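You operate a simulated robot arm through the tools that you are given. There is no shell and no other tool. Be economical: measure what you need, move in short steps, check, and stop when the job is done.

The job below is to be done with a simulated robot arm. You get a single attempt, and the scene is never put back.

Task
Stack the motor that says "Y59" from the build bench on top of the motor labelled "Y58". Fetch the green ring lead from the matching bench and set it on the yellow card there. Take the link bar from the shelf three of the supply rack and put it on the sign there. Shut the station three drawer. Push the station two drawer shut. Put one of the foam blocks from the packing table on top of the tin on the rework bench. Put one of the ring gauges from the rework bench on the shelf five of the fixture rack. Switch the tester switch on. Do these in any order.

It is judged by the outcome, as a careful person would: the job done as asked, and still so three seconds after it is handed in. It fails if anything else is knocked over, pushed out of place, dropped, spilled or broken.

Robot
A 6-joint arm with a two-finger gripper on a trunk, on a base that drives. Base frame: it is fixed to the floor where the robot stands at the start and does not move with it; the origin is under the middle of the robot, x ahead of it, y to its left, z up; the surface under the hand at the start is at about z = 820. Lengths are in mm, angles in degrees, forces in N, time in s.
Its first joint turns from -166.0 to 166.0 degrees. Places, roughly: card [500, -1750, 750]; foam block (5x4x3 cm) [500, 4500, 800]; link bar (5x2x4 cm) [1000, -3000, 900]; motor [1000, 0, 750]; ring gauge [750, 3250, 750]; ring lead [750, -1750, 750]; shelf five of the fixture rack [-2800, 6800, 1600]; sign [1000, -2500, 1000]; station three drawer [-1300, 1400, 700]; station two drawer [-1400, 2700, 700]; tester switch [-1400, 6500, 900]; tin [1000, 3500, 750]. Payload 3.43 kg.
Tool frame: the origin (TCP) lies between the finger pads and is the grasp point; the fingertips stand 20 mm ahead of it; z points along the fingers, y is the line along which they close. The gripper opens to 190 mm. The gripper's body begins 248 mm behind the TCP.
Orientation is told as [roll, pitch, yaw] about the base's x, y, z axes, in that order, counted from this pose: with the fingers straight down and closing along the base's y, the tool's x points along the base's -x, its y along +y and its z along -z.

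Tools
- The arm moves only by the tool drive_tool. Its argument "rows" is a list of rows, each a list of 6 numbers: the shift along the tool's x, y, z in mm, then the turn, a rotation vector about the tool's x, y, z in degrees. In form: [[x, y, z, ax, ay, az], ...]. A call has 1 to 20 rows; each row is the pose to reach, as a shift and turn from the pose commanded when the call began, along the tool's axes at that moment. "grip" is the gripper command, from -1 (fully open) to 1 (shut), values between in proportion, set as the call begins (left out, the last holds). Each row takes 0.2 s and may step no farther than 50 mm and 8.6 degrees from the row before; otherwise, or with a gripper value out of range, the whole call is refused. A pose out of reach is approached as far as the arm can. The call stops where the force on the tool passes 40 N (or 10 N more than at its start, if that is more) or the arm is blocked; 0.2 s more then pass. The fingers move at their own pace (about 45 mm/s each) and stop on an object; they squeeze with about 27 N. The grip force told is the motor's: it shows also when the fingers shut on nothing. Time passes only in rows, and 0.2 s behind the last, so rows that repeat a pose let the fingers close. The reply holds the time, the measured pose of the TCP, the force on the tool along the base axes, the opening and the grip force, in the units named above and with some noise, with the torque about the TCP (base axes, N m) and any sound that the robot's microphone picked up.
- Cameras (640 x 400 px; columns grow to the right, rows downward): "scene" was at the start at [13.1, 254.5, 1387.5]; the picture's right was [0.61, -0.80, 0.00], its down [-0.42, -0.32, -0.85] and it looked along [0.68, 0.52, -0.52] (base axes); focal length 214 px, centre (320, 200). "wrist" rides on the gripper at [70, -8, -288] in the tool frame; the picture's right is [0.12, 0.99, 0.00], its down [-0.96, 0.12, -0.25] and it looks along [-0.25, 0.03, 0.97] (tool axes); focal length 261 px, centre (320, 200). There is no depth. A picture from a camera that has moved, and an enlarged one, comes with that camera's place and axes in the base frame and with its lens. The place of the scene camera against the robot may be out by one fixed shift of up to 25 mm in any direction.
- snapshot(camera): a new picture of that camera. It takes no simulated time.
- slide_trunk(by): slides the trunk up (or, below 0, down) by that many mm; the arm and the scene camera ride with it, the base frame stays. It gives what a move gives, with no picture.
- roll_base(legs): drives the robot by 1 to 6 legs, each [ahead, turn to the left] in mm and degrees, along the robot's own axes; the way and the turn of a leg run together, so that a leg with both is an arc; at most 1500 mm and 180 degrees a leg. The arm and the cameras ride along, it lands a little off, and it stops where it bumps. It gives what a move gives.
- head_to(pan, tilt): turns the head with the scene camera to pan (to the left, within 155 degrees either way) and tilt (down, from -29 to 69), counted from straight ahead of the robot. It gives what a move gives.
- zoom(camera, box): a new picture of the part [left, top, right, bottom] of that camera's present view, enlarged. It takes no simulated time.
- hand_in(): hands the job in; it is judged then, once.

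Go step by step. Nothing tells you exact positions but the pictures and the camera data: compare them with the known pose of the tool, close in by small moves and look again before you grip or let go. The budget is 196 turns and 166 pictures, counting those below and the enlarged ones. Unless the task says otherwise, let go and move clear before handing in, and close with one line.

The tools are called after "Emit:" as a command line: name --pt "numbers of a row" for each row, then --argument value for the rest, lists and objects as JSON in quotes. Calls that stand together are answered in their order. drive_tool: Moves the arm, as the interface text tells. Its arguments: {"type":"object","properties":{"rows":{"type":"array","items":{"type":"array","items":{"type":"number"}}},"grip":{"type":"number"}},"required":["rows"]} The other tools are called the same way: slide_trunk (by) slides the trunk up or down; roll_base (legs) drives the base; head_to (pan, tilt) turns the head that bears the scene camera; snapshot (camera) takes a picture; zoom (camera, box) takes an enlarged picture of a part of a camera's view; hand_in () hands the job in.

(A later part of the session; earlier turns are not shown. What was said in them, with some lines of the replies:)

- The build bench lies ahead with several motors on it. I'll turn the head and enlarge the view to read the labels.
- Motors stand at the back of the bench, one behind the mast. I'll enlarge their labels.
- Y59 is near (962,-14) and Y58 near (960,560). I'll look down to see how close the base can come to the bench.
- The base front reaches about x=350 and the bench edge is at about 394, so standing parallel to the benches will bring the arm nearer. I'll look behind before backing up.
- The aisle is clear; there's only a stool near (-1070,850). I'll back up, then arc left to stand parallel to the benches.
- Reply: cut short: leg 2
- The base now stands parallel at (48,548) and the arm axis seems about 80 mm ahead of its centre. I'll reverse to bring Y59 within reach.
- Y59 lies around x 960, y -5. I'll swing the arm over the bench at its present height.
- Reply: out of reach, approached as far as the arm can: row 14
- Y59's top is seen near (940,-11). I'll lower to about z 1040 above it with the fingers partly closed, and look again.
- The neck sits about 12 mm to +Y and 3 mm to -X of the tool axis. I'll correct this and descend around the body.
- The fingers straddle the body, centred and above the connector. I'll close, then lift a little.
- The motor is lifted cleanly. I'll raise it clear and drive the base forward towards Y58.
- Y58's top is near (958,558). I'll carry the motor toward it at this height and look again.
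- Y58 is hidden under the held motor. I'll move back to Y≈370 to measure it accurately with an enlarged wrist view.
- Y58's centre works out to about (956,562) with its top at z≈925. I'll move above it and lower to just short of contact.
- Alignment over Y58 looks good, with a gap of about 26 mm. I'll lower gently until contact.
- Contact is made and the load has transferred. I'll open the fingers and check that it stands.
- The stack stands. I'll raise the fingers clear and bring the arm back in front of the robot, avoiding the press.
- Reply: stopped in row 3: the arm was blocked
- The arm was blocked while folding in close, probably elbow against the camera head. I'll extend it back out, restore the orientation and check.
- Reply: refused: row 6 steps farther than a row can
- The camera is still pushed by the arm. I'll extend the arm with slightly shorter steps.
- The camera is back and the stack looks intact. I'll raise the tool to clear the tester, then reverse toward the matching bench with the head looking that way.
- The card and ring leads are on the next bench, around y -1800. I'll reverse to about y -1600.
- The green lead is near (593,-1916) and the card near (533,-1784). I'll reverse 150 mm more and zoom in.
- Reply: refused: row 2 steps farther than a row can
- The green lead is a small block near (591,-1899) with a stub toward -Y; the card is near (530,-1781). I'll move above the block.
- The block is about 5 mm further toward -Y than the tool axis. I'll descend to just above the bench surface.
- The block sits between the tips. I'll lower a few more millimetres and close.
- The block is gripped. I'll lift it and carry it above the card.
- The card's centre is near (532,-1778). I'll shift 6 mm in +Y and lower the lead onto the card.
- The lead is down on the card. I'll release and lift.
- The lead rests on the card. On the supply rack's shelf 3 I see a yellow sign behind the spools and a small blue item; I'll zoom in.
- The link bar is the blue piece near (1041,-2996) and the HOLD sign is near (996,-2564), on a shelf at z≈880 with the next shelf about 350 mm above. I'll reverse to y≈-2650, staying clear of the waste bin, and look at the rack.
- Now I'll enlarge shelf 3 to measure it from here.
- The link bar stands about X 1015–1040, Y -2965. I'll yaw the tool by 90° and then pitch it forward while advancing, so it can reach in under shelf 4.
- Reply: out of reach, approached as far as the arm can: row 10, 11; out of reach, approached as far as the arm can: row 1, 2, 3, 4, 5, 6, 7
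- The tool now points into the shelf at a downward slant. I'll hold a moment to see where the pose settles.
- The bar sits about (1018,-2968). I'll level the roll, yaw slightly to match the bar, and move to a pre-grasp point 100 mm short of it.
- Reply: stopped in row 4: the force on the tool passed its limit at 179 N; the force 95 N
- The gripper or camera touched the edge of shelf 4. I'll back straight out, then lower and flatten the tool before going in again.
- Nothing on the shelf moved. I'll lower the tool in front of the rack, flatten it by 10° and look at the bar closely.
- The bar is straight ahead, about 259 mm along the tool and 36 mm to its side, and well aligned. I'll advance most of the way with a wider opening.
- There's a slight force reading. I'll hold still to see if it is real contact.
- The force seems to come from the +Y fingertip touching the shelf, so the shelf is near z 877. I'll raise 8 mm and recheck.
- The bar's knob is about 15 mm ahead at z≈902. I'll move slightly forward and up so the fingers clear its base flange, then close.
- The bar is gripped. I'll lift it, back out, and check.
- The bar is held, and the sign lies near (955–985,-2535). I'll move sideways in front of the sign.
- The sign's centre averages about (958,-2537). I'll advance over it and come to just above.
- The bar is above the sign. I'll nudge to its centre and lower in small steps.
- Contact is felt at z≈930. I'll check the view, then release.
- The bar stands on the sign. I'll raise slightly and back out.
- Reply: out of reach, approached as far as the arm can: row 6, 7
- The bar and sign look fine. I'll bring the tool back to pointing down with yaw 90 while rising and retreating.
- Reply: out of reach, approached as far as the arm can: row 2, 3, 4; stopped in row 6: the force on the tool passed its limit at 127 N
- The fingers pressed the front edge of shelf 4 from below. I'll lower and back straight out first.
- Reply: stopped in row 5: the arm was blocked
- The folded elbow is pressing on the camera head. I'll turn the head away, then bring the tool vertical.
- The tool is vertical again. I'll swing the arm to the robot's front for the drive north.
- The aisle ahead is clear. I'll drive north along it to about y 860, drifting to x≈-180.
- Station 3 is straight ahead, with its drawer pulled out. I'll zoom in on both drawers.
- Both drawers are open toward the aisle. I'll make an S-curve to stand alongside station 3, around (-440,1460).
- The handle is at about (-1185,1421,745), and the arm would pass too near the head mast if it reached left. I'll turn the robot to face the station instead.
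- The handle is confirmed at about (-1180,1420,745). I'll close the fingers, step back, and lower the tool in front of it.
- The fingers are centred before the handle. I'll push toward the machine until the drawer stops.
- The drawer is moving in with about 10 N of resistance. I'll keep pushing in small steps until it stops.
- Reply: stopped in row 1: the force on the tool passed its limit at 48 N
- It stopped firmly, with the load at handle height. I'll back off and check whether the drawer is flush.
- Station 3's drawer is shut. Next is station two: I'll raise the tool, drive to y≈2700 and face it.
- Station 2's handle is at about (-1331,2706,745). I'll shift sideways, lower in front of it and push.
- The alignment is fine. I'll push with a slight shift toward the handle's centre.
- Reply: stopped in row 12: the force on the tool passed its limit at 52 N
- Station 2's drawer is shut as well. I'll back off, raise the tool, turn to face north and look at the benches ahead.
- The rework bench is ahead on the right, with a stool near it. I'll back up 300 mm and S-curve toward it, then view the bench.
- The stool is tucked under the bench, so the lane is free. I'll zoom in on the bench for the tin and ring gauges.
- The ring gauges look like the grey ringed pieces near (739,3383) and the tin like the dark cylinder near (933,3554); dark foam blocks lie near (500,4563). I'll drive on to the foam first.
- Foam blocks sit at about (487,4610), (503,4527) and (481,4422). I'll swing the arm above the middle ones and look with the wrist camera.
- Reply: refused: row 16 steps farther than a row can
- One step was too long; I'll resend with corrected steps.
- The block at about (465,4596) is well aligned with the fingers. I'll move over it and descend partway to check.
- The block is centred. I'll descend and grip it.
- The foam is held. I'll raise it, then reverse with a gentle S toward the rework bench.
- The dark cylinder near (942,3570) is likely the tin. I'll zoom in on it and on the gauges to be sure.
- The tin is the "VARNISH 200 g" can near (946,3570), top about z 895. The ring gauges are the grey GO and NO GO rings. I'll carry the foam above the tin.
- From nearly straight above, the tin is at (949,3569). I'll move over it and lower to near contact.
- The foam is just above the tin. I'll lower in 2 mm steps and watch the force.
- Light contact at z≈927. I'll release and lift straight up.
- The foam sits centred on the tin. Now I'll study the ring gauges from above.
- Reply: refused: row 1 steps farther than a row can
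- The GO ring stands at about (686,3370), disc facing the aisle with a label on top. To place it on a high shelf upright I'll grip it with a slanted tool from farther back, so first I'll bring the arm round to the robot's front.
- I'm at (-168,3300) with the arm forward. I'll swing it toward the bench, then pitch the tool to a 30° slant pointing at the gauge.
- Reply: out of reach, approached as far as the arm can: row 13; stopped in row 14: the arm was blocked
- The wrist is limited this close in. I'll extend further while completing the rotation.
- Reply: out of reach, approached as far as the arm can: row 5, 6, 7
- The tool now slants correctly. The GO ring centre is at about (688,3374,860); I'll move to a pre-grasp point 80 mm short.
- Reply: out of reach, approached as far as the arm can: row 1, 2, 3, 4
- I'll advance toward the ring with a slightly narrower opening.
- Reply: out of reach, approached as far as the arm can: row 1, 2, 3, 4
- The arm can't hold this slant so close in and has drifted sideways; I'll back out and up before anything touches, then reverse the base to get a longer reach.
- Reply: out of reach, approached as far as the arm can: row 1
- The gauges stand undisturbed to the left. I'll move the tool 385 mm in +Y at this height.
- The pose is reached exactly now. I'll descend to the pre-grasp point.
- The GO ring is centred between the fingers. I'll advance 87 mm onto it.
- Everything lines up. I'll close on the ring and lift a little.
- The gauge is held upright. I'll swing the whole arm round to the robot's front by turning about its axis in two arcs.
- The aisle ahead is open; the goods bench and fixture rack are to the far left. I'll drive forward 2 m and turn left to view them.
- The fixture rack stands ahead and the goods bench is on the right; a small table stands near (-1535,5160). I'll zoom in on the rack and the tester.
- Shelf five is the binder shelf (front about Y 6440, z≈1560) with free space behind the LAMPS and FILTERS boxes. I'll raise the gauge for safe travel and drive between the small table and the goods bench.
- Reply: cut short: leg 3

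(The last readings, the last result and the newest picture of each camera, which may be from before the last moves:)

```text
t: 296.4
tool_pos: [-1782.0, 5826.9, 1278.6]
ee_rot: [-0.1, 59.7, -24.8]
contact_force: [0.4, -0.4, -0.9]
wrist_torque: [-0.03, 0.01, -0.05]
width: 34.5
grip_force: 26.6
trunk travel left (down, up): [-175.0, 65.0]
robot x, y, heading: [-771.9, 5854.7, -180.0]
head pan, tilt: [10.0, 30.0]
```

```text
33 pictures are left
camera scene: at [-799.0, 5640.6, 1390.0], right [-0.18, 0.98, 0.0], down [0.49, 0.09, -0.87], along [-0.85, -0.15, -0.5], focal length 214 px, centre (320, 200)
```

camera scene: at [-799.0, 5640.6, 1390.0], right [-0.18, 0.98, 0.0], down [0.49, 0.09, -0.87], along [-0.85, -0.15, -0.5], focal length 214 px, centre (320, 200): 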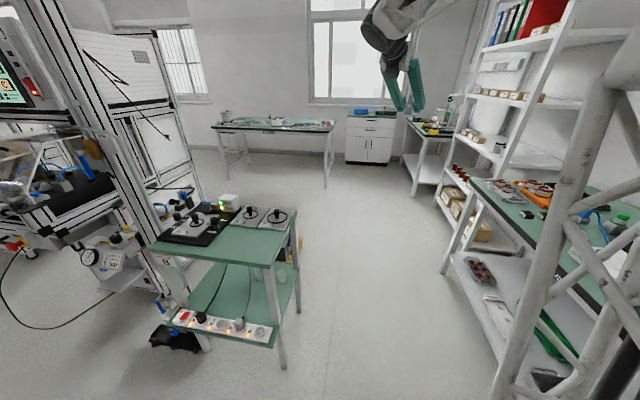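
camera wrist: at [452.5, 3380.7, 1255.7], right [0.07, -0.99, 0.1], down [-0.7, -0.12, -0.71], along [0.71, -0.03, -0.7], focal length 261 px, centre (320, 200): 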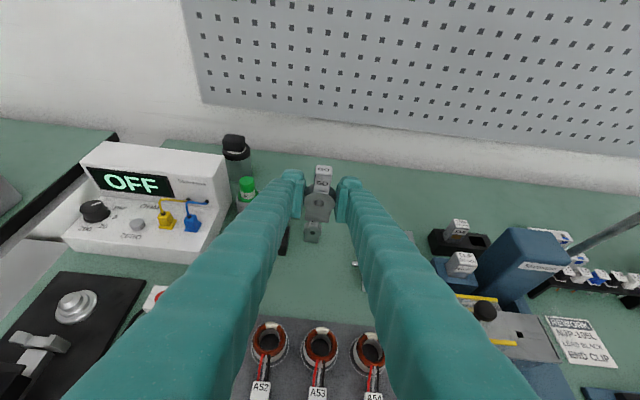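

The lane is clear (table edge near Y 5345, bench front near 6370). I'll drive through and turn to face the rack.

Emit:
roll_base --legs '[[1150, 0], [0, 45], [720, 0], [0, -135]]'

Emit:
head_to --pan -10 --tilt -10

Emit:
snapshot --camera "scene"

```text
t: 306.3
tool_pos: [-2836.0, 4883.0, 1279.7]
ee_rot: [-0.3, 59.6, 21.7]
contact_force: [-1.2, 0.2, -1.3]
wrist_torque: [-0.05, -0.04, 0.14]
width: 34.6
grip_force: 27.0
trunk travel left (down, up): [-175.0, 65.0]
robot x, y, heading: [-2169.7, 5640.4, -132.8]
head pan, tilt: [10.0, 30.0]
stopped in leg 3: the robot was blocked; the commanded pose is now the measured one
```

```text
t: 307.4
tool_pos: [-2837.5, 4883.7, 1279.7]
ee_rot: [-0.3, 59.8, 21.6]
contact_force: [0.1, -0.3, -1.4]
wrist_torque: [0.01, 0.0, 0.01]
width: 34.6
grip_force: 27.0
trunk travel left (down, up): [-175.0, 65.0]
robot x, y, heading: [-2169.5, 5638.6, -132.7]
head pan, tilt: [-10.0, -10.0]
```

```text
32 pictures are left
camera scene: at [-2048.3, 5499.5, 1453.5], right [-0.61, 0.8, 0.0], down [-0.14, -0.1, -0.98], along [-0.78, -0.6, 0.17], focal length 214 px, centre (320, 200)
```

scene: 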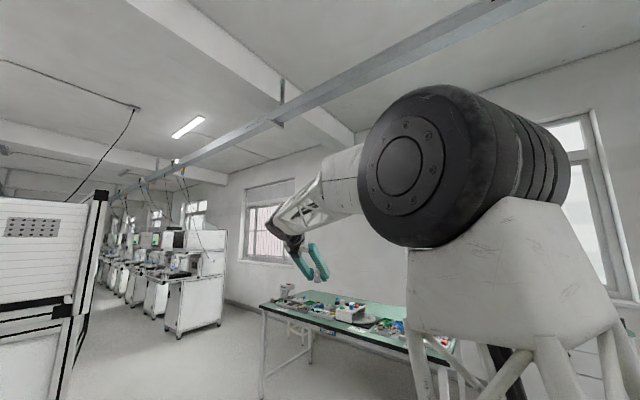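

The base was blocked at (-2170,5640). I'll look down around it to see what it touches.

Emit:
head_to --pan 40 --tilt 55

Emit:
snapshot --camera "scene"

Emit:
head_to --pan -40 --tilt 50

Emit:
snapshot --camera "scene"

```text
t: 308.8
tool_pos: [-2836.8, 4883.1, 1279.6]
ee_rot: [-0.4, 59.8, 21.6]
contact_force: [-0.3, -0.9, -1.3]
wrist_torque: [0.01, 0.02, 0.03]
width: 34.7
grip_force: 27.0
trunk travel left (down, up): [-175.0, 65.0]
robot x, y, heading: [-2169.0, 5645.2, -132.6]
head pan, tilt: [40.0, 55.0]
```

```text
31 pictures are left
camera scene: at [-1984.8, 5478.5, 1354.0], right [-1.0, 0.05, 0.0], down [0.04, 0.82, -0.57], along [-0.03, -0.57, -0.82], focal length 214 px, centre (320, 200)
```

scene: 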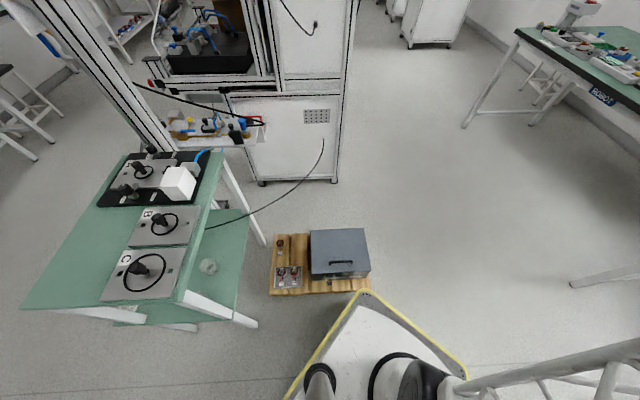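

```text
t: 310.3
tool_pos: [-2837.6, 4883.9, 1279.4]
ee_rot: [-0.3, 59.8, 21.6]
contact_force: [1.0, 0.1, -1.5]
wrist_torque: [0.0, 0.0, 0.0]
width: 34.6
grip_force: 27.2
trunk travel left (down, up): [-175.0, 65.0]
robot x, y, heading: [-2169.7, 5641.5, -132.6]
head pan, tilt: [-40.0, 50.0]
```

```text
30 pictures are left
camera scene: at [-2057.7, 5540.8, 1360.4], right [-0.13, 0.99, 0.0], down [0.76, 0.1, -0.64], along [-0.64, -0.08, -0.77], focal length 214 px, centre (320, 200)
```

scene: 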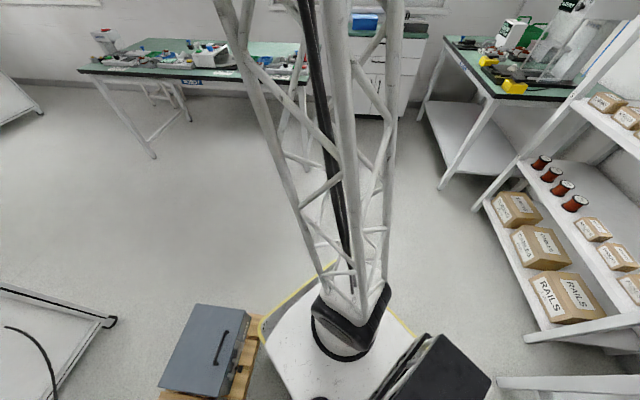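

A pallet with a toolbox blocks the corner, so I won't go further that way. Instead I'll raise and retract the gauge so I can turn close to the rack.

Emit:
drive_tool --pt "42 0 -24 0 0 0" --pt "84 0 -49 0 0 0" --pt "126 0 -73 0 0 0" --pt "168 10 -97 0 0 0" --pt "200 25 -125 0 0 0" --pt "220 40 -160 0 0 0" --pt "225 55 -200 0 0 0" --pt "222 68 -240 0 0 0" --pt "218 80 -280 0 0 0" --pt "214 92 -320 0 0 0" --pt "210 105 -359 0 0 0" --pt "210 105 -359 0 0 0"

Emit:
snapshot --camera "wrist"

```text
t: 313.1
tool_pos: [-2713.2, 5005.9, 1592.4]
ee_rot: [5.4, 56.9, 25.9]
contact_force: [1.1, 0.3, -0.7]
wrist_torque: [0.03, 0.06, -0.08]
width: 34.5
grip_force: 27.3
trunk travel left (down, up): [-175.0, 65.0]
robot x, y, heading: [-2173.3, 5637.9, -132.9]
head pan, tilt: [-40.0, 50.0]
stopped in row 12: the arm was blocked; the commanded pose is now the measured one
```

```text
29 pictures are left
camera wrist: at [-2516.4, 5062.8, 1807.7], right [-0.42, 0.9, 0.15], down [0.63, 0.4, -0.67], along [-0.66, -0.18, -0.73], focal length 261 px, centre (320, 200)
```

wrist: 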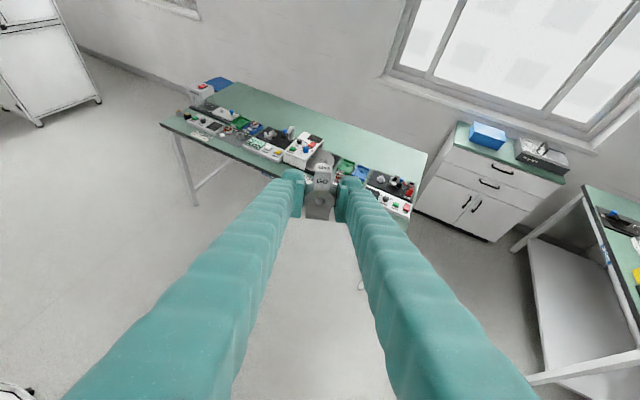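

The gauge is now high at z≈1590 and retracted. I'll turn the head away, back off the pallet a little, turn to heading 190°, and straighten the tool's roll.

Emit:
head_to --pan 60 --tilt 20

Emit:
roll_base --legs '[[-40, 0], [0, -37], [130, 0]]'

Emit:
drive_tool --pt "0 0 0 2.7 1.5 0" --pt "0 0 0 5.4 3 0" --pt "0 0 0 5.4 3 0"

```text
t: 314.9
tool_pos: [-2710.1, 5007.4, 1594.5]
ee_rot: [5.2, 57.1, 25.9]
contact_force: [0.8, -0.7, -0.7]
wrist_torque: [0.0, 0.01, 0.02]
width: 34.4
grip_force: 27.3
trunk travel left (down, up): [-175.0, 65.0]
robot x, y, heading: [-2166.4, 5642.2, -132.8]
head pan, tilt: [60.0, 20.0]
```

```text
t: 318.4
tool_pos: [-3082.2, 5466.3, 1596.7]
ee_rot: [5.0, 57.2, -11.4]
contact_force: [0.2, 0.7, 0.0]
wrist_torque: [-0.02, -0.04, 0.02]
width: 34.3
grip_force: 27.1
trunk travel left (down, up): [-175.0, 65.0]
robot x, y, heading: [-2272.8, 5648.3, -169.7]
head pan, tilt: [60.0, 20.0]
```

```text
t: 319.4
tool_pos: [-3126.9, 5445.2, 1546.2]
ee_rot: [4.4, 57.3, -7.6]
contact_force: [1.2, -0.5, -1.6]
wrist_torque: [0.03, 0.03, -0.04]
width: 34.6
grip_force: 27.3
trunk travel left (down, up): [-175.0, 65.0]
robot x, y, heading: [-2274.2, 5646.9, -170.0]
head pan, tilt: [60.0, 20.0]
stopped in row 3: the arm was blocked; the commanded pose is now the measured one
```

The arm won't retract further at this height. I'll raise the trunk and shift the base a little southwest so the arm can swing north without touching the rack.

Emit:
slide_trunk --by 65

Emit:
roll_base --legs '[[0, 10], [150, 0]]'

```text
t: 320.5
tool_pos: [-3124.9, 5444.6, 1613.5]
ee_rot: [4.2, 57.4, -7.4]
contact_force: [0.4, -0.2, -1.7]
wrist_torque: [0.0, -0.04, -0.01]
width: 34.6
grip_force: 27.4
trunk travel left (down, up): [-240.0, 0.0]
robot x, y, heading: [-2275.2, 5644.2, -169.9]
head pan, tilt: [60.0, 20.0]
```

```text
t: 322.6
tool_pos: [-3216.8, 5247.4, 1613.1]
ee_rot: [4.3, 57.4, 2.6]
contact_force: [0.1, 0.6, -1.6]
wrist_torque: [-0.02, 0.01, 0.01]
width: 34.6
grip_force: 27.0
trunk travel left (down, up): [-240.0, 0.0]
robot x, y, heading: [-2415.1, 5591.7, -160.0]
head pan, tilt: [60.0, 20.0]
```

I'll swing the arm clockwise toward the north in the first of two arcs, raising slightly.

Emit:
drive_tool --pt "11.1 44.7 15.2 -2.5 -0.1 1.6" --pt "20.8 90.5 28.1 -5.1 -0.2 3.2" --pt "28.8 137.2 38.8 -7.6 -0.4 4.8" --pt "35.3 184.6 47 -10.1 -0.5 6.4" --pt "40.3 232.5 52.6 -12.6 -0.6 8.1" --pt "43.6 280.8 55.9 -15.2 -0.7 9.7" --pt "45.3 329.3 56.6 -17.7 -0.8 11.3" --pt "45.4 377.7 55 -20.2 -1 12.9" --pt "44 426.1 50.8 -22.8 -1.1 14.5" --pt "41 474.1 44 -25.3 -1.2 16.1" --pt "36.4 521.5 34.9 -27.8 -1.3 17.7" --pt "30.4 568.2 23.3 -30.4 -1.4 19.3" --pt "22.8 614.1 9.4 -32.9 -1.6 20.9" --pt "13.8 658.9 -7 -35.4 -1.7 22.5" --pt "3.4 702.4 -25.7 -38 -1.8 24.2" --pt "-8.4 744.5 -46.6 -40.5 -1.9 25.8"

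```text
t: 326.0
tool_pos: [-3159.8, 5988.5, 1660.7]
ee_rot: [4.3, 57.3, -45.5]
contact_force: [-0.1, 0.2, -1.2]
wrist_torque: [0.12, 0.01, -0.09]
width: 34.6
grip_force: 27.1
trunk travel left (down, up): [-240.0, 0.0]
robot x, y, heading: [-2413.7, 5588.9, -159.5]
head pan, tilt: [60.0, 20.0]
```

The swing goes as planned. I'll continue partway and check the rack with the wrist camera.

Emit:
drive_tool --pt "5.1 46.9 11.6 -2.5 -0.1 1.6" --pt "8.6 94.4 20.6 -5.1 -0.2 3.2" --pt "10.6 142.5 27.3 -7.6 -0.4 4.8" --pt "10.9 190.9 31.5 -10.1 -0.5 6.4" --pt "9.7 239.4 33.2 -12.6 -0.6 8.1" --pt "6.8 287.8 32.4 -15.2 -0.7 9.7" --pt "2.4 336.1 29 -17.7 -0.8 11.3" --pt "-3.6 383.9 23.2 -20.2 -1 12.9" --pt "-11.2 431.2 14.9 -22.8 -1.1 14.5" --pt "-11.2 431.2 14.9 -22.8 -1.1 14.5"

Emit:
snapshot --camera "wrist"

```text
t: 328.2
tool_pos: [-2838.2, 6276.6, 1660.3]
ee_rot: [4.3, 57.4, -72.5]
contact_force: [-0.2, -0.8, -0.8]
wrist_torque: [-0.03, -0.01, 0.03]
width: 34.6
grip_force: 26.6
trunk travel left (down, up): [-240.0, 0.0]
robot x, y, heading: [-2409.2, 5595.5, -159.4]
head pan, tilt: [60.0, 20.0]
```

```text
28 pictures are left
camera wrist: at [-2806.3, 6075.0, 1874.8], right [0.94, 0.3, 0.14], down [0.31, -0.67, -0.67], along [-0.11, 0.68, -0.73], focal length 261 px, centre (320, 200)
```

wrist: 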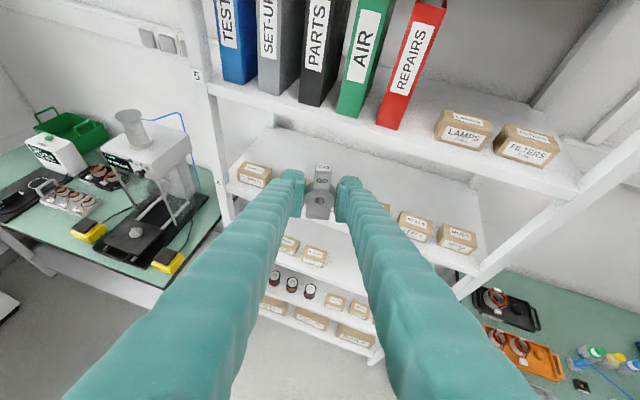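

Now the rack is clear: its front is at Y≈6600 and spans X -3200..-2370, with free shelf behind LAMPS and FILTERS. I'll reposition the base nearer: forward a bit, turn left 50°, then reverse 340.

Emit:
roll_base --legs '[[200, 0], [0, 50], [-340, 0]]'

```text
t: 333.9
tool_pos: [-3283.8, 5957.2, 1660.4]
ee_rot: [4.3, 57.5, -22.6]
contact_force: [-0.2, -0.3, -1.1]
wrist_torque: [0.0, -0.03, -0.05]
width: 34.3
grip_force: 26.9
trunk travel left (down, up): [-240.0, 0.0]
robot x, y, heading: [-2488.4, 5842.1, -109.7]
head pan, tilt: [60.0, 20.0]
```

The base is in position. I'll swing the arm north in one arc, pointing the tool at the shelf.

Emit:
drive_tool --pt "4.4 47.5 7.7 -2.8 -0.1 1.8" --pt "7.2 95.6 13 -5.7 -0.3 3.6" --pt "8.5 143.9 15.8 -8.5 -0.4 5.4" --pt "8.2 192.3 16.1 -11.4 -0.5 7.2" --pt "6.2 240.6 13.9 -14.2 -0.7 9.1" --pt "2.7 288.6 9.1 -17 -0.8 10.9" --pt "-2.3 336.2 2.1 -19.9 -0.9 12.7" --pt "-8.9 383.3 -7.6 -22.7 -1.1 14.5" --pt "-17 429.4 -19.6 -25.6 -1.2 16.3" --pt "-26.6 474.6 -34.1 -28.4 -1.4 18.1" --pt "-37.5 518.7 -50.8 -31.2 -1.5 19.9" --pt "-49.8 561.4 -69.8 -34.1 -1.6 21.7" --pt "-63.5 602.7 -91 -36.9 -1.8 23.5" --pt "-78.4 642.5 -114.4 -39.8 -1.9 25.3" --pt "-94.5 680.4 -139.7 -42.6 -2 27.2" --pt "-111.9 716.3 -167 -45.4 -2.2 29" --pt "-130.2 750.4 -196.1 -48.3 -2.3 30.8" --pt "-149.5 782.2 -227 -51.1 -2.4 32.6" --pt "-169.9 811.8 -259.5 -54 -2.6 34.4" --pt "-191 838.9 -293.6 -56.8 -2.7 36.2"

Emit:
snapshot --camera "wrist"

```text
t: 338.1
tool_pos: [-2598.1, 6555.1, 1690.6]
ee_rot: [4.3, 57.4, -90.1]
contact_force: [-0.3, 0.5, -2.0]
wrist_torque: [0.02, -0.07, -0.12]
width: 34.7
grip_force: 27.2
trunk travel left (down, up): [-240.0, 0.0]
robot x, y, heading: [-2487.7, 5841.0, -109.6]
head pan, tilt: [60.0, 20.0]
```

```text
27 pictures are left
camera wrist: at [-2628.4, 6353.3, 1905.0], right [0.99, 0.0, 0.14], down [0.1, -0.73, -0.67], along [0.1, 0.68, -0.73], focal length 261 px, centre (320, 200)
```

wrist: 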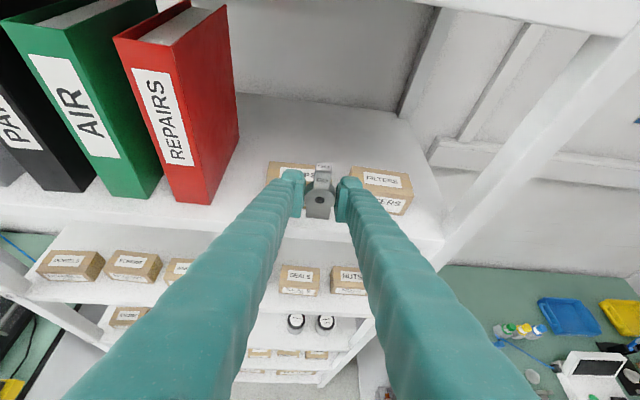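

The tool is in front of the shelf. I'll advance over the boxes while straightening the small tilt, keeping the gauge above them.

Emit:
drive_tool --pt "17 -2 33 1 0.6 0" --pt "34 -5 67 2 1.2 0" --pt "51 -7 100 3.2 1.8 0" --pt "68 -10 134 4.3 2.3 0" --pt "68 -10 134 4.3 2.3 0"

Emit:
snapshot --camera "wrist"

```text
t: 339.4
tool_pos: [-2598.9, 6706.3, 1674.6]
ee_rot: [0.2, 59.7, -89.8]
contact_force: [-0.7, 0.8, -1.6]
wrist_torque: [0.02, 0.01, -0.05]
width: 34.3
grip_force: 27.5
trunk travel left (down, up): [-240.0, 0.0]
robot x, y, heading: [-2487.2, 5840.3, -109.5]
head pan, tilt: [60.0, 20.0]
```

```text
26 pictures are left
camera wrist: at [-2607.8, 6495.4, 1881.2], right [0.99, 0.06, 0.1], down [0.12, -0.7, -0.71], along [0.03, 0.71, -0.7], focal length 261 px, centre (320, 200)
```

wrist: 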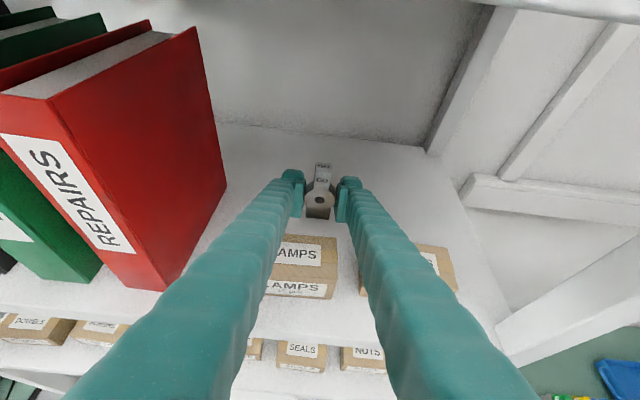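

Orientation is right, and the LAMPS box ends near Y 6700. I'll go on to Y≈6815 and descend toward the shelf.

Emit:
drive_tool --pt "11 0 28 0 0 0" --pt "21.6 0 57 0 0 0" --pt "26 0 84 0 0 0" --pt "29 0 109 0 0 0" --pt "18 0 116 0 0 0" --pt "7.4 0 122 0 0 0" --pt "7.4 0 122 0 0 0"

Emit:
snapshot --camera "wrist"

```text
t: 340.3
tool_pos: [-2599.7, 6800.1, 1651.6]
ee_rot: [-0.3, 59.7, -90.6]
contact_force: [3.1, -24.2, -19.7]
wrist_torque: [9.35, 0.65, 0.62]
width: 34.7
grip_force: 27.5
trunk travel left (down, up): [-240.0, 0.0]
robot x, y, heading: [-2491.3, 5842.4, -109.6]
head pan, tilt: [60.0, 20.0]
stopped in row 4: the force on the tool passed its limit at 91 N (the readings are from after the stop); the commanded pose is now the measured one
```

```text
25 pictures are left
camera wrist: at [-2609.6, 6587.7, 1857.6], right [0.99, 0.05, 0.1], down [0.11, -0.7, -0.71], along [0.03, 0.71, -0.7], focal length 261 px, centre (320, 200)
```

wrist: 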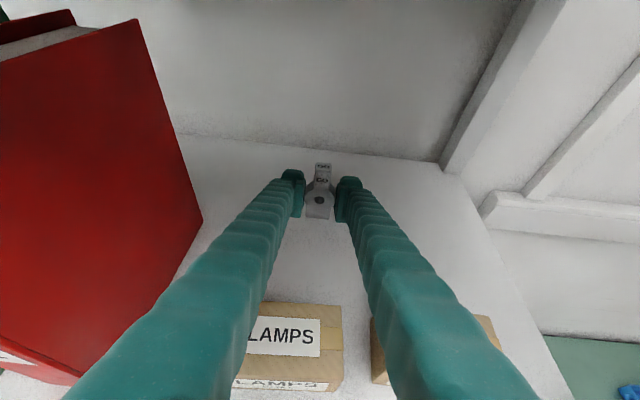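

The camera housing touched the underside of shelf 6. I'll back off, descend first, then go forward.

Emit:
drive_tool --pt "-15 0 -26 0 0 0" --pt "-28 0 -18 0 0 0" --pt "-41 0 -11 0 0 0" --pt "-34 0 10 0 0 0" --pt "-28 0 28 0 0 0" --pt "-28 0 28 0 0 0"

Emit:
snapshot --camera "wrist"

```text
t: 341.7
tool_pos: [-2601.4, 6810.8, 1615.5]
ee_rot: [-0.1, 60.0, -90.7]
contact_force: [-1.6, 1.8, 20.0]
wrist_torque: [0.25, -0.04, 0.04]
width: 35.0
grip_force: 27.0
trunk travel left (down, up): [-240.0, 0.0]
robot x, y, heading: [-2485.5, 5845.0, -109.7]
head pan, tilt: [60.0, 20.0]
```

```text
24 pictures are left
camera wrist: at [-2609.7, 6598.5, 1820.5], right [0.99, 0.05, 0.1], down [0.11, -0.7, -0.71], along [0.03, 0.72, -0.7], focal length 261 px, centre (320, 200)
```

wrist: 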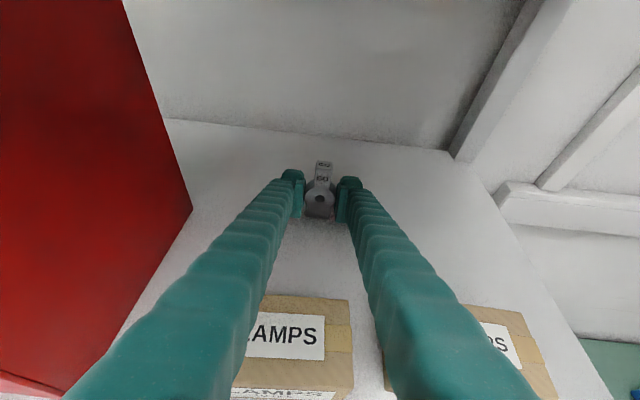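

The gauge is already pressing on the shelf. I'll ease up 2 mm and look closely before releasing.

Emit:
drive_tool --pt "1.5 0 -0.9 0 0 0" --pt "1.5 0 -0.9 0 0 0"

Emit:
zoom --camera "wrist" --box '[240, 140, 400, 240]'

```text
t: 342.3
tool_pos: [-2599.4, 6811.5, 1614.4]
ee_rot: [-0.2, 59.9, -90.5]
contact_force: [-2.2, -2.9, 11.4]
wrist_torque: [0.07, 0.05, 0.01]
width: 34.3
grip_force: 27.3
trunk travel left (down, up): [-240.0, 0.0]
robot x, y, heading: [-2488.6, 5844.5, -109.6]
head pan, tilt: [60.0, 20.0]
```

```text
4.00 times, centred on (320, 190) of wrist
camera zoom: at [-2609.7, 6599.1, 1820.8], right [0.99, 0.05, 0.1], down [0.11, -0.7, -0.71], along [0.03, 0.71, -0.7], focal length 1043 px, centre (320, 240)
```

zoom: 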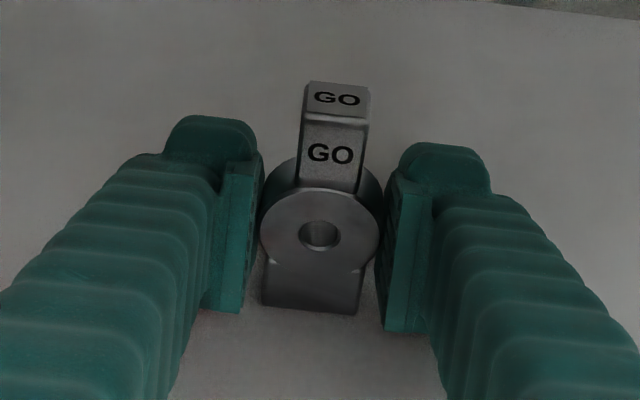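

The gauge is upright on the shelf. I'll release it.

Emit:
drive_tool --pt "0.7 0 -0.4 0 0 0" --pt "0.7 0 -0.4 0 0 0" --pt "0.7 0 -0.4 0 0 0" --grip 0.4

Emit:
zoom --camera "wrist" --box '[240, 140, 400, 240]'

```text
t: 343.1
tool_pos: [-2600.6, 6812.1, 1613.8]
ee_rot: [-0.2, 59.8, -90.7]
contact_force: [-0.4, -0.5, 0.0]
wrist_torque: [0.0, 0.02, -0.02]
width: 57.0
grip_force: 0.1
trunk travel left (down, up): [-240.0, 0.0]
robot x, y, heading: [-2483.6, 5843.9, -109.8]
head pan, tilt: [60.0, 20.0]
```

```text
4.00 times, centred on (320, 190) of wrist
camera zoom: at [-2609.5, 6600.5, 1821.0], right [0.99, 0.05, 0.1], down [0.11, -0.7, -0.71], along [0.03, 0.71, -0.7], focal length 1043 px, centre (320, 240)
```

zoom: 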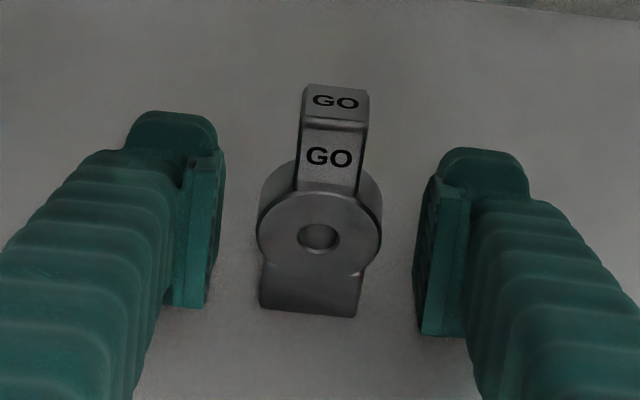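

The gauge stands free. I'll withdraw over the boxes without touching shelf 6.

Emit:
drive_tool --pt "-4.9 0 -20.3 0 0 0" --pt "-8.1 0 -41.6 0 0 0" --pt "9.7 0 -72.8 0 0 0" --pt "27 0 -102.6 0 0 0" --pt "11.2 0 -139.7 0 0 0" --pt "-11.5 0 -178.6 0 0 0" --pt "-34.2 0 -217.4 0 0 0" --pt "-57 0 -256.3 0 0 0"

Emit:
snapshot --camera "wrist"

```text
t: 344.9
tool_pos: [-2602.6, 6562.4, 1695.7]
ee_rot: [-0.2, 59.8, -90.5]
contact_force: [-0.6, 1.1, -0.5]
wrist_torque: [-0.04, 0.01, 0.0]
width: 56.9
grip_force: 0.0
trunk travel left (down, up): [-240.0, 0.0]
robot x, y, heading: [-2485.7, 5844.2, -109.7]
head pan, tilt: [60.0, 20.0]
```

```text
21 pictures are left
camera wrist: at [-2611.3, 6350.3, 1901.4], right [0.99, 0.05, 0.1], down [0.11, -0.7, -0.71], along [0.03, 0.71, -0.7], focal length 261 px, centre (320, 200)
```

wrist: 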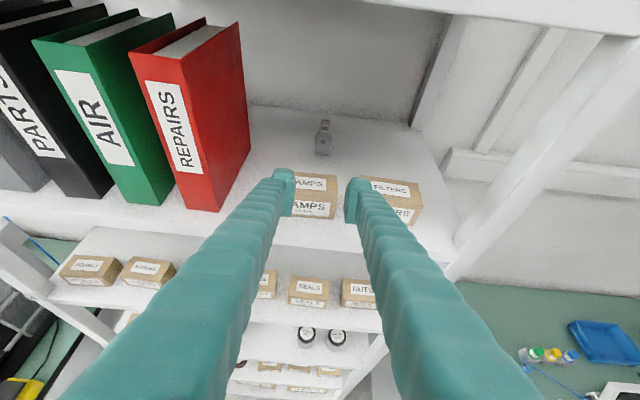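

The gauge stays in place on shelf five. Last is the tester switch on the goods bench; I'll back away, turn to heading 180° and reverse alongside that bench.

Emit:
roll_base --legs '[[110, 0], [0, -70], [-900, 0]]'

Emit:
head_to --pan -100 --tilt 30

Emit:
snapshot --camera "scene"

```text
t: 353.6
tool_pos: [-1000.6, 6098.9, 1696.1]
ee_rot: [-0.2, 59.8, -160.5]
contact_force: [0.0, -0.3, -0.7]
wrist_torque: [0.04, -0.01, 0.01]
width: 57.1
grip_force: 0.1
trunk travel left (down, up): [-240.0, 0.0]
robot x, y, heading: [-1635.8, 5744.5, -179.4]
head pan, tilt: [60.0, 20.0]
```

```text
t: 356.0
tool_pos: [-1001.2, 6098.9, 1695.0]
ee_rot: [-0.3, 59.8, -160.5]
contact_force: [0.5, 0.8, 0.3]
wrist_torque: [0.02, -0.02, 0.01]
width: 56.8
grip_force: 0.1
trunk travel left (down, up): [-240.0, 0.0]
robot x, y, heading: [-1634.4, 5742.3, -179.5]
head pan, tilt: [-100.0, 30.0]
```

```text
20 pictures are left
camera scene: at [-1557.4, 5637.3, 1455.0], right [0.99, -0.17, 0.0], down [-0.08, -0.49, -0.87], along [0.14, 0.85, -0.5], focal length 214 px, centre (320, 200)
```

scene: 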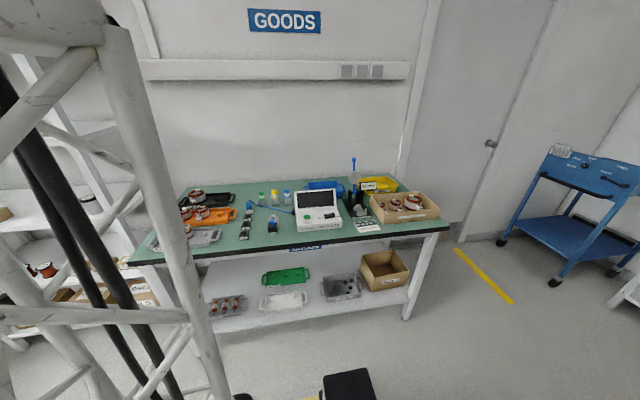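

Emit:
zoom --camera "scene" --box '[280, 180, 360, 230]'

```text
8.00 times, centred on (320, 205) of scene
camera zoom: at [-1557.4, 5637.3, 1455.0], right [0.99, -0.17, 0.0], down [-0.08, -0.49, -0.87], along [0.14, 0.85, -0.5], focal length 1716 px, centre (320, 160)
```

zoom: 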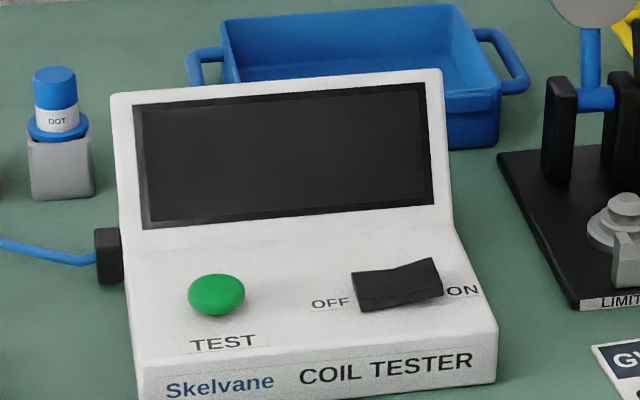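

The tester has a rocker: OFF left, ON right, with its ON end raised near (-1350,6465). I'll bring the tool vertical above it with the fingers closed.

Emit:
drive_tool --pt "-36.1 -28.7 5.7 -3.5 -2.5 6.1" --pt "-72.2 -57.4 11.5 -7.1 -5 12.3" --pt "-108.3 -86.1 17.2 -10.6 -7.5 18.4" --pt "-144.4 -114.8 22.9 -14.2 -10 24.5" --pt "-180.5 -143.4 28.6 -17.7 -12.5 30.6" --pt "-216.6 -172.1 34.4 -21.2 -15 36.8" --pt "-252.7 -200.8 40.1 -24.8 -17.5 42.9" --pt "-288.9 -229.5 45.8 -28.3 -20 49" --pt "-325 -258.2 51.5 -31.8 -22.5 55.1" --pt "-361.1 -286.9 57.3 -35.4 -25 61.3" --pt "-397.2 -315.6 63 -38.9 -27.5 67.4" --pt "-433.3 -344.3 68.7 -42.5 -30 73.5" --pt "-469.4 -372.9 74.4 -46 -32.5 79.6" --pt "-505.5 -401.6 80.2 -49.5 -35 85.8" --pt "-541.6 -430.3 85.9 -53.1 -37.5 91.9" --pt "-577.7 -459 91.6 -56.6 -40 98" --pt "-577.7 -459 91.6 -56.6 -40 98" --grip 1

Emit:
snapshot --camera "wrist"

```text
t: 359.6
tool_pos: [-1355.4, 6461.7, 1150.2]
ee_rot: [0.2, 0.0, 90.1]
contact_force: [0.3, -0.2, 0.7]
wrist_torque: [-0.03, 0.0, -0.03]
width: 0.1
grip_force: 27.5
trunk travel left (down, up): [-240.0, 0.0]
robot x, y, heading: [-1638.2, 5745.2, -179.4]
head pan, tilt: [-100.0, 30.0]
```

```text
18 pictures are left
camera wrist: at [-1345.0, 6392.2, 1438.9], right [-0.99, -0.12, 0.0], down [-0.12, 0.96, 0.25], along [-0.03, 0.25, -0.97], focal length 261 px, centre (320, 200)
```

wrist: 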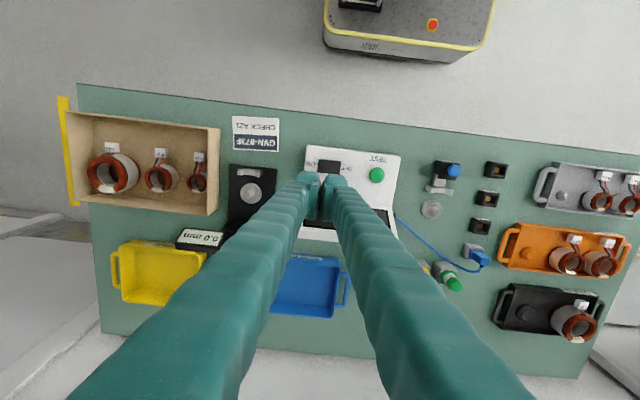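

The rocker's centre is near (-1371,6462). I'll descend to about z 960 and zoom in for fine alignment with its ON end.

Emit:
drive_tool --pt "0 0 45 0 0 0" --pt "0 0 90 0 0 0" --pt "0 0 135 0 0 0" --pt "0 0 180 0 0 0" --pt "0 0 190 0 0 0" --pt "0 0 190 0 0 0"

Emit:
zoom --camera "wrist" --box '[240, 130, 400, 230]'

Emit:
zoom --camera "scene" --box '[280, 170, 376, 230]'

```text
t: 361.0
tool_pos: [-1355.2, 6462.0, 959.6]
ee_rot: [0.3, 0.0, 90.2]
contact_force: [0.6, -0.4, 0.2]
wrist_torque: [0.0, 0.01, 0.03]
width: 0.1
grip_force: 27.0
trunk travel left (down, up): [-240.0, 0.0]
robot x, y, heading: [-1635.9, 5745.7, -179.5]
head pan, tilt: [-100.0, 30.0]
```

```text
4.00 times, centred on (320, 180) of wrist
camera zoom: at [-1344.6, 6392.6, 1249.4], right [-0.99, -0.12, 0.0], down [-0.12, 0.96, 0.25], along [-0.03, 0.25, -0.97], focal length 1043 px, centre (320, 280)
```

zoom: 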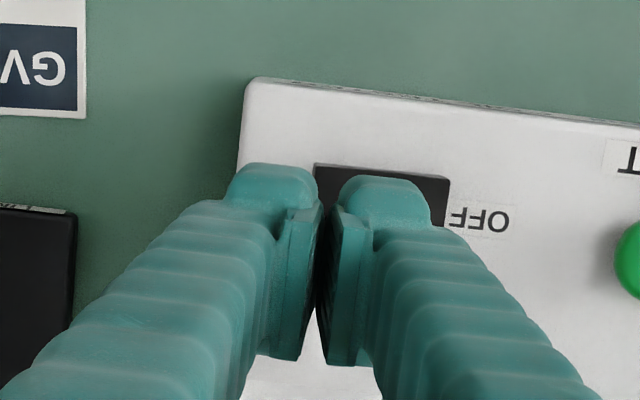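

```text
6.67 times, centred on (328, 200) of scene
camera zoom: at [-1557.4, 5637.7, 1455.0], right [0.99, -0.17, 0.0], down [-0.08, -0.49, -0.87], along [0.14, 0.85, -0.5], focal length 1430 px, centre (267, 200)
```

zoom: 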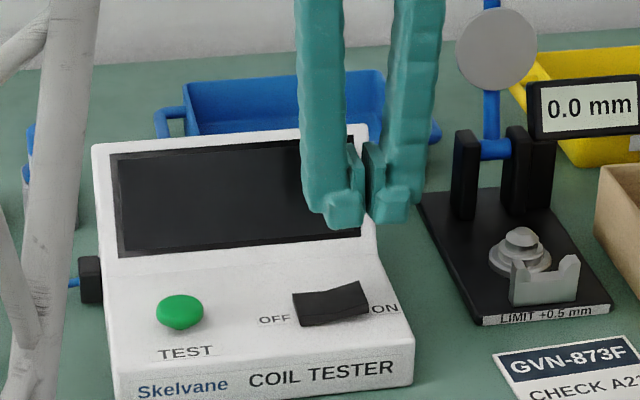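

The ON half spans X -1374..-1350 at Y≈6456. I'll align over its ON end and lower in small steps.

Emit:
drive_tool --pt "6 -4 8 0 0 0" --pt "6 -4 16 0 0 0" --pt "6 -4 24 0 0 0" --pt "6 -4 30 0 0 0" --pt "6 -4 34 0 0 0" --pt "6 -4 38 0 0 0" --pt "6 -4 41 0 0 0" --pt "6 -4 44 0 0 0" --pt "6 -4 47 0 0 0" --pt "6 -4 50 0 0 0"

Emit:
zoom --camera "scene" --box '[280, 170, 376, 230]'

```text
t: 363.2
tool_pos: [-1351.6, 6456.1, 910.8]
ee_rot: [0.3, 0.1, 90.1]
contact_force: [-0.8, 0.9, -0.7]
wrist_torque: [0.02, -0.03, -0.03]
width: 0.1
grip_force: 26.9
trunk travel left (down, up): [-240.0, 0.0]
robot x, y, heading: [-1636.1, 5745.1, -179.5]
head pan, tilt: [-100.0, 30.0]
```

```text
6.67 times, centred on (328, 200) of scene
camera zoom: at [-1557.4, 5637.6, 1455.0], right [0.99, -0.17, 0.0], down [-0.08, -0.49, -0.87], along [0.14, 0.85, -0.5], focal length 1430 px, centre (267, 200)
```

zoom: 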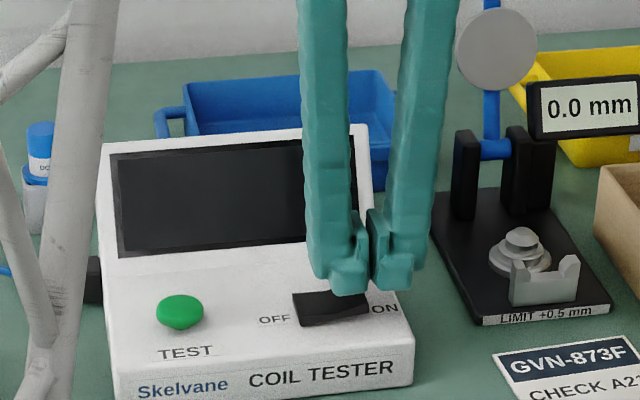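

No contact yet, with the tips just above the rocker. I'll continue down in small steps, shifted 4 mm toward the rocker.

Emit:
drive_tool --pt "0 4 2 0 0 0" --pt "0 4 4 0 0 0" --pt "0 4 6 0 0 0" --pt "0 4 8 0 0 0" --pt "0 4 10 0 0 0" --pt "0 4 12 0 0 0" --pt "0 4 14 0 0 0"

Emit:
zoom --camera "scene" --box '[280, 170, 376, 230]'

```text
t: 364.8
tool_pos: [-1354.6, 6456.4, 897.6]
ee_rot: [0.2, 0.0, 90.2]
contact_force: [0.5, 0.8, 1.5]
wrist_torque: [0.0, 0.03, -0.01]
width: 0.3
grip_force: 27.2
trunk travel left (down, up): [-240.0, 0.0]
robot x, y, heading: [-1638.6, 5744.6, -179.6]
head pan, tilt: [-100.0, 30.0]
```

```text
6.67 times, centred on (328, 200) of scene
camera zoom: at [-1557.4, 5637.5, 1455.1], right [0.99, -0.17, 0.0], down [-0.08, -0.49, -0.87], along [0.14, 0.85, -0.5], focal length 1430 px, centre (267, 200)
```

zoom: 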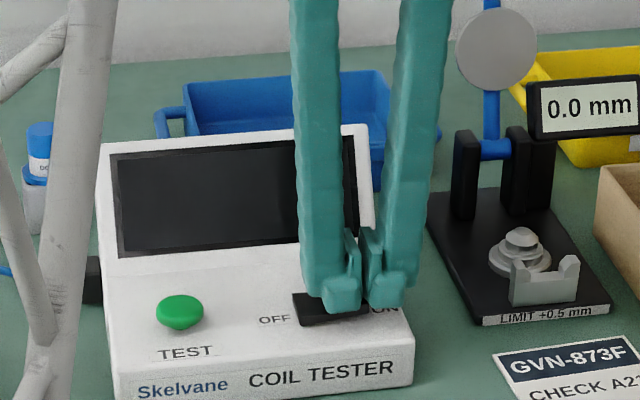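

Contact begins. I'll press on, watching the force and listening for a click.

Emit:
drive_tool --pt "0 -2 1.5 0 0 0" --pt "0 -2 3 0 0 0" --pt "0 -2 4.5 0 0 0" --pt "0 -2 6 0 0 0" --pt "0 -2 7.5 0 0 0" --pt "0 -2 9 0 0 0"

Emit:
zoom --camera "scene" --box '[280, 170, 376, 230]'

```text
t: 365.9
tool_pos: [-1352.8, 6455.8, 894.7]
ee_rot: [0.0, -0.3, 90.3]
contact_force: [-0.6, -4.1, 21.3]
wrist_torque: [-0.16, 0.31, 0.22]
width: 0.0
grip_force: 26.7
trunk travel left (down, up): [-240.0, 0.0]
robot x, y, heading: [-1633.1, 5747.5, -179.5]
head pan, tilt: [-100.0, 30.0]
stopped in row 5: the force on the tool passed its limit at 43 N (the readings are from after the stop); the commanded pose is now the measured one
```

```text
6.67 times, centred on (328, 200) of scene
camera zoom: at [-1557.7, 5636.7, 1454.9], right [0.99, -0.17, 0.0], down [-0.08, -0.49, -0.87], along [0.14, 0.85, -0.5], focal length 1430 px, centre (267, 200)
```

zoom: 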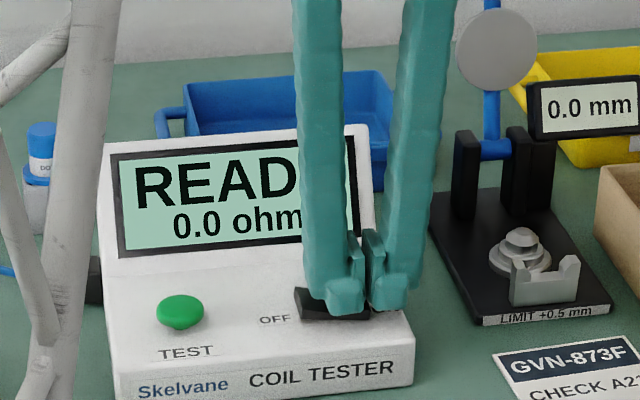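

The display lit up with READY, so the switch is on. I'll lift clear and verify.

Emit:
drive_tool --pt "0 0 -20 0 0 0" --pt "0 0 -65 0 0 0" --pt "0 0 -110 0 0 0" --pt "0 0 -155 0 0 0" --pt "0 0 -200 0 0 0"

Emit:
zoom --camera "scene" --box '[280, 170, 376, 230]'

```text
t: 367.1
tool_pos: [-1350.7, 6456.8, 1094.7]
ee_rot: [0.0, -0.1, 90.1]
contact_force: [-0.2, -0.2, -1.2]
wrist_torque: [-0.02, 0.02, 0.02]
width: 0.2
grip_force: 26.9
trunk travel left (down, up): [-240.0, 0.0]
robot x, y, heading: [-1634.2, 5744.4, -179.5]
head pan, tilt: [-100.0, 30.0]
```

```text
6.67 times, centred on (328, 200) of scene
camera zoom: at [-1557.3, 5637.8, 1455.0], right [0.99, -0.17, 0.0], down [-0.08, -0.49, -0.87], along [0.14, 0.85, -0.5], focal length 1430 px, centre (267, 200)
```

zoom: 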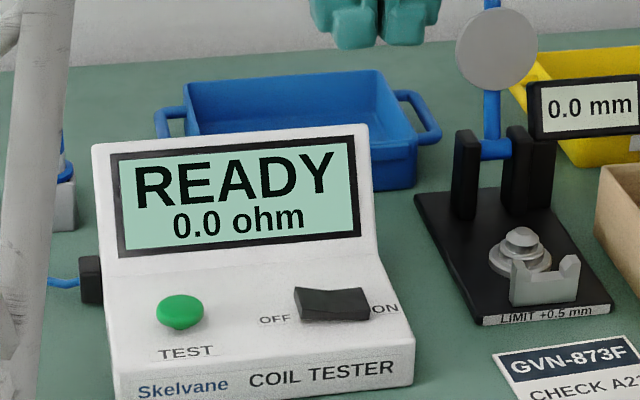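

The tester reads READY with the rocker on ON, and all eight jobs have been checked as they were done. I'm handing in.

Emit:
hand_in

```text
The job is handed in.
```

I've done all eight jobs and handed in: Y59 is on Y58, the green lead is on the yellow card, the link bar is on the sign, both drawers are shut, a foam block is on the tin, the GO ring gauge is on shelf five, and the tester is on. The arm or wrist camera touched a shelf edge three times and the base bumped a floor pallet once; nothing looked moved in the pictures afterwards.
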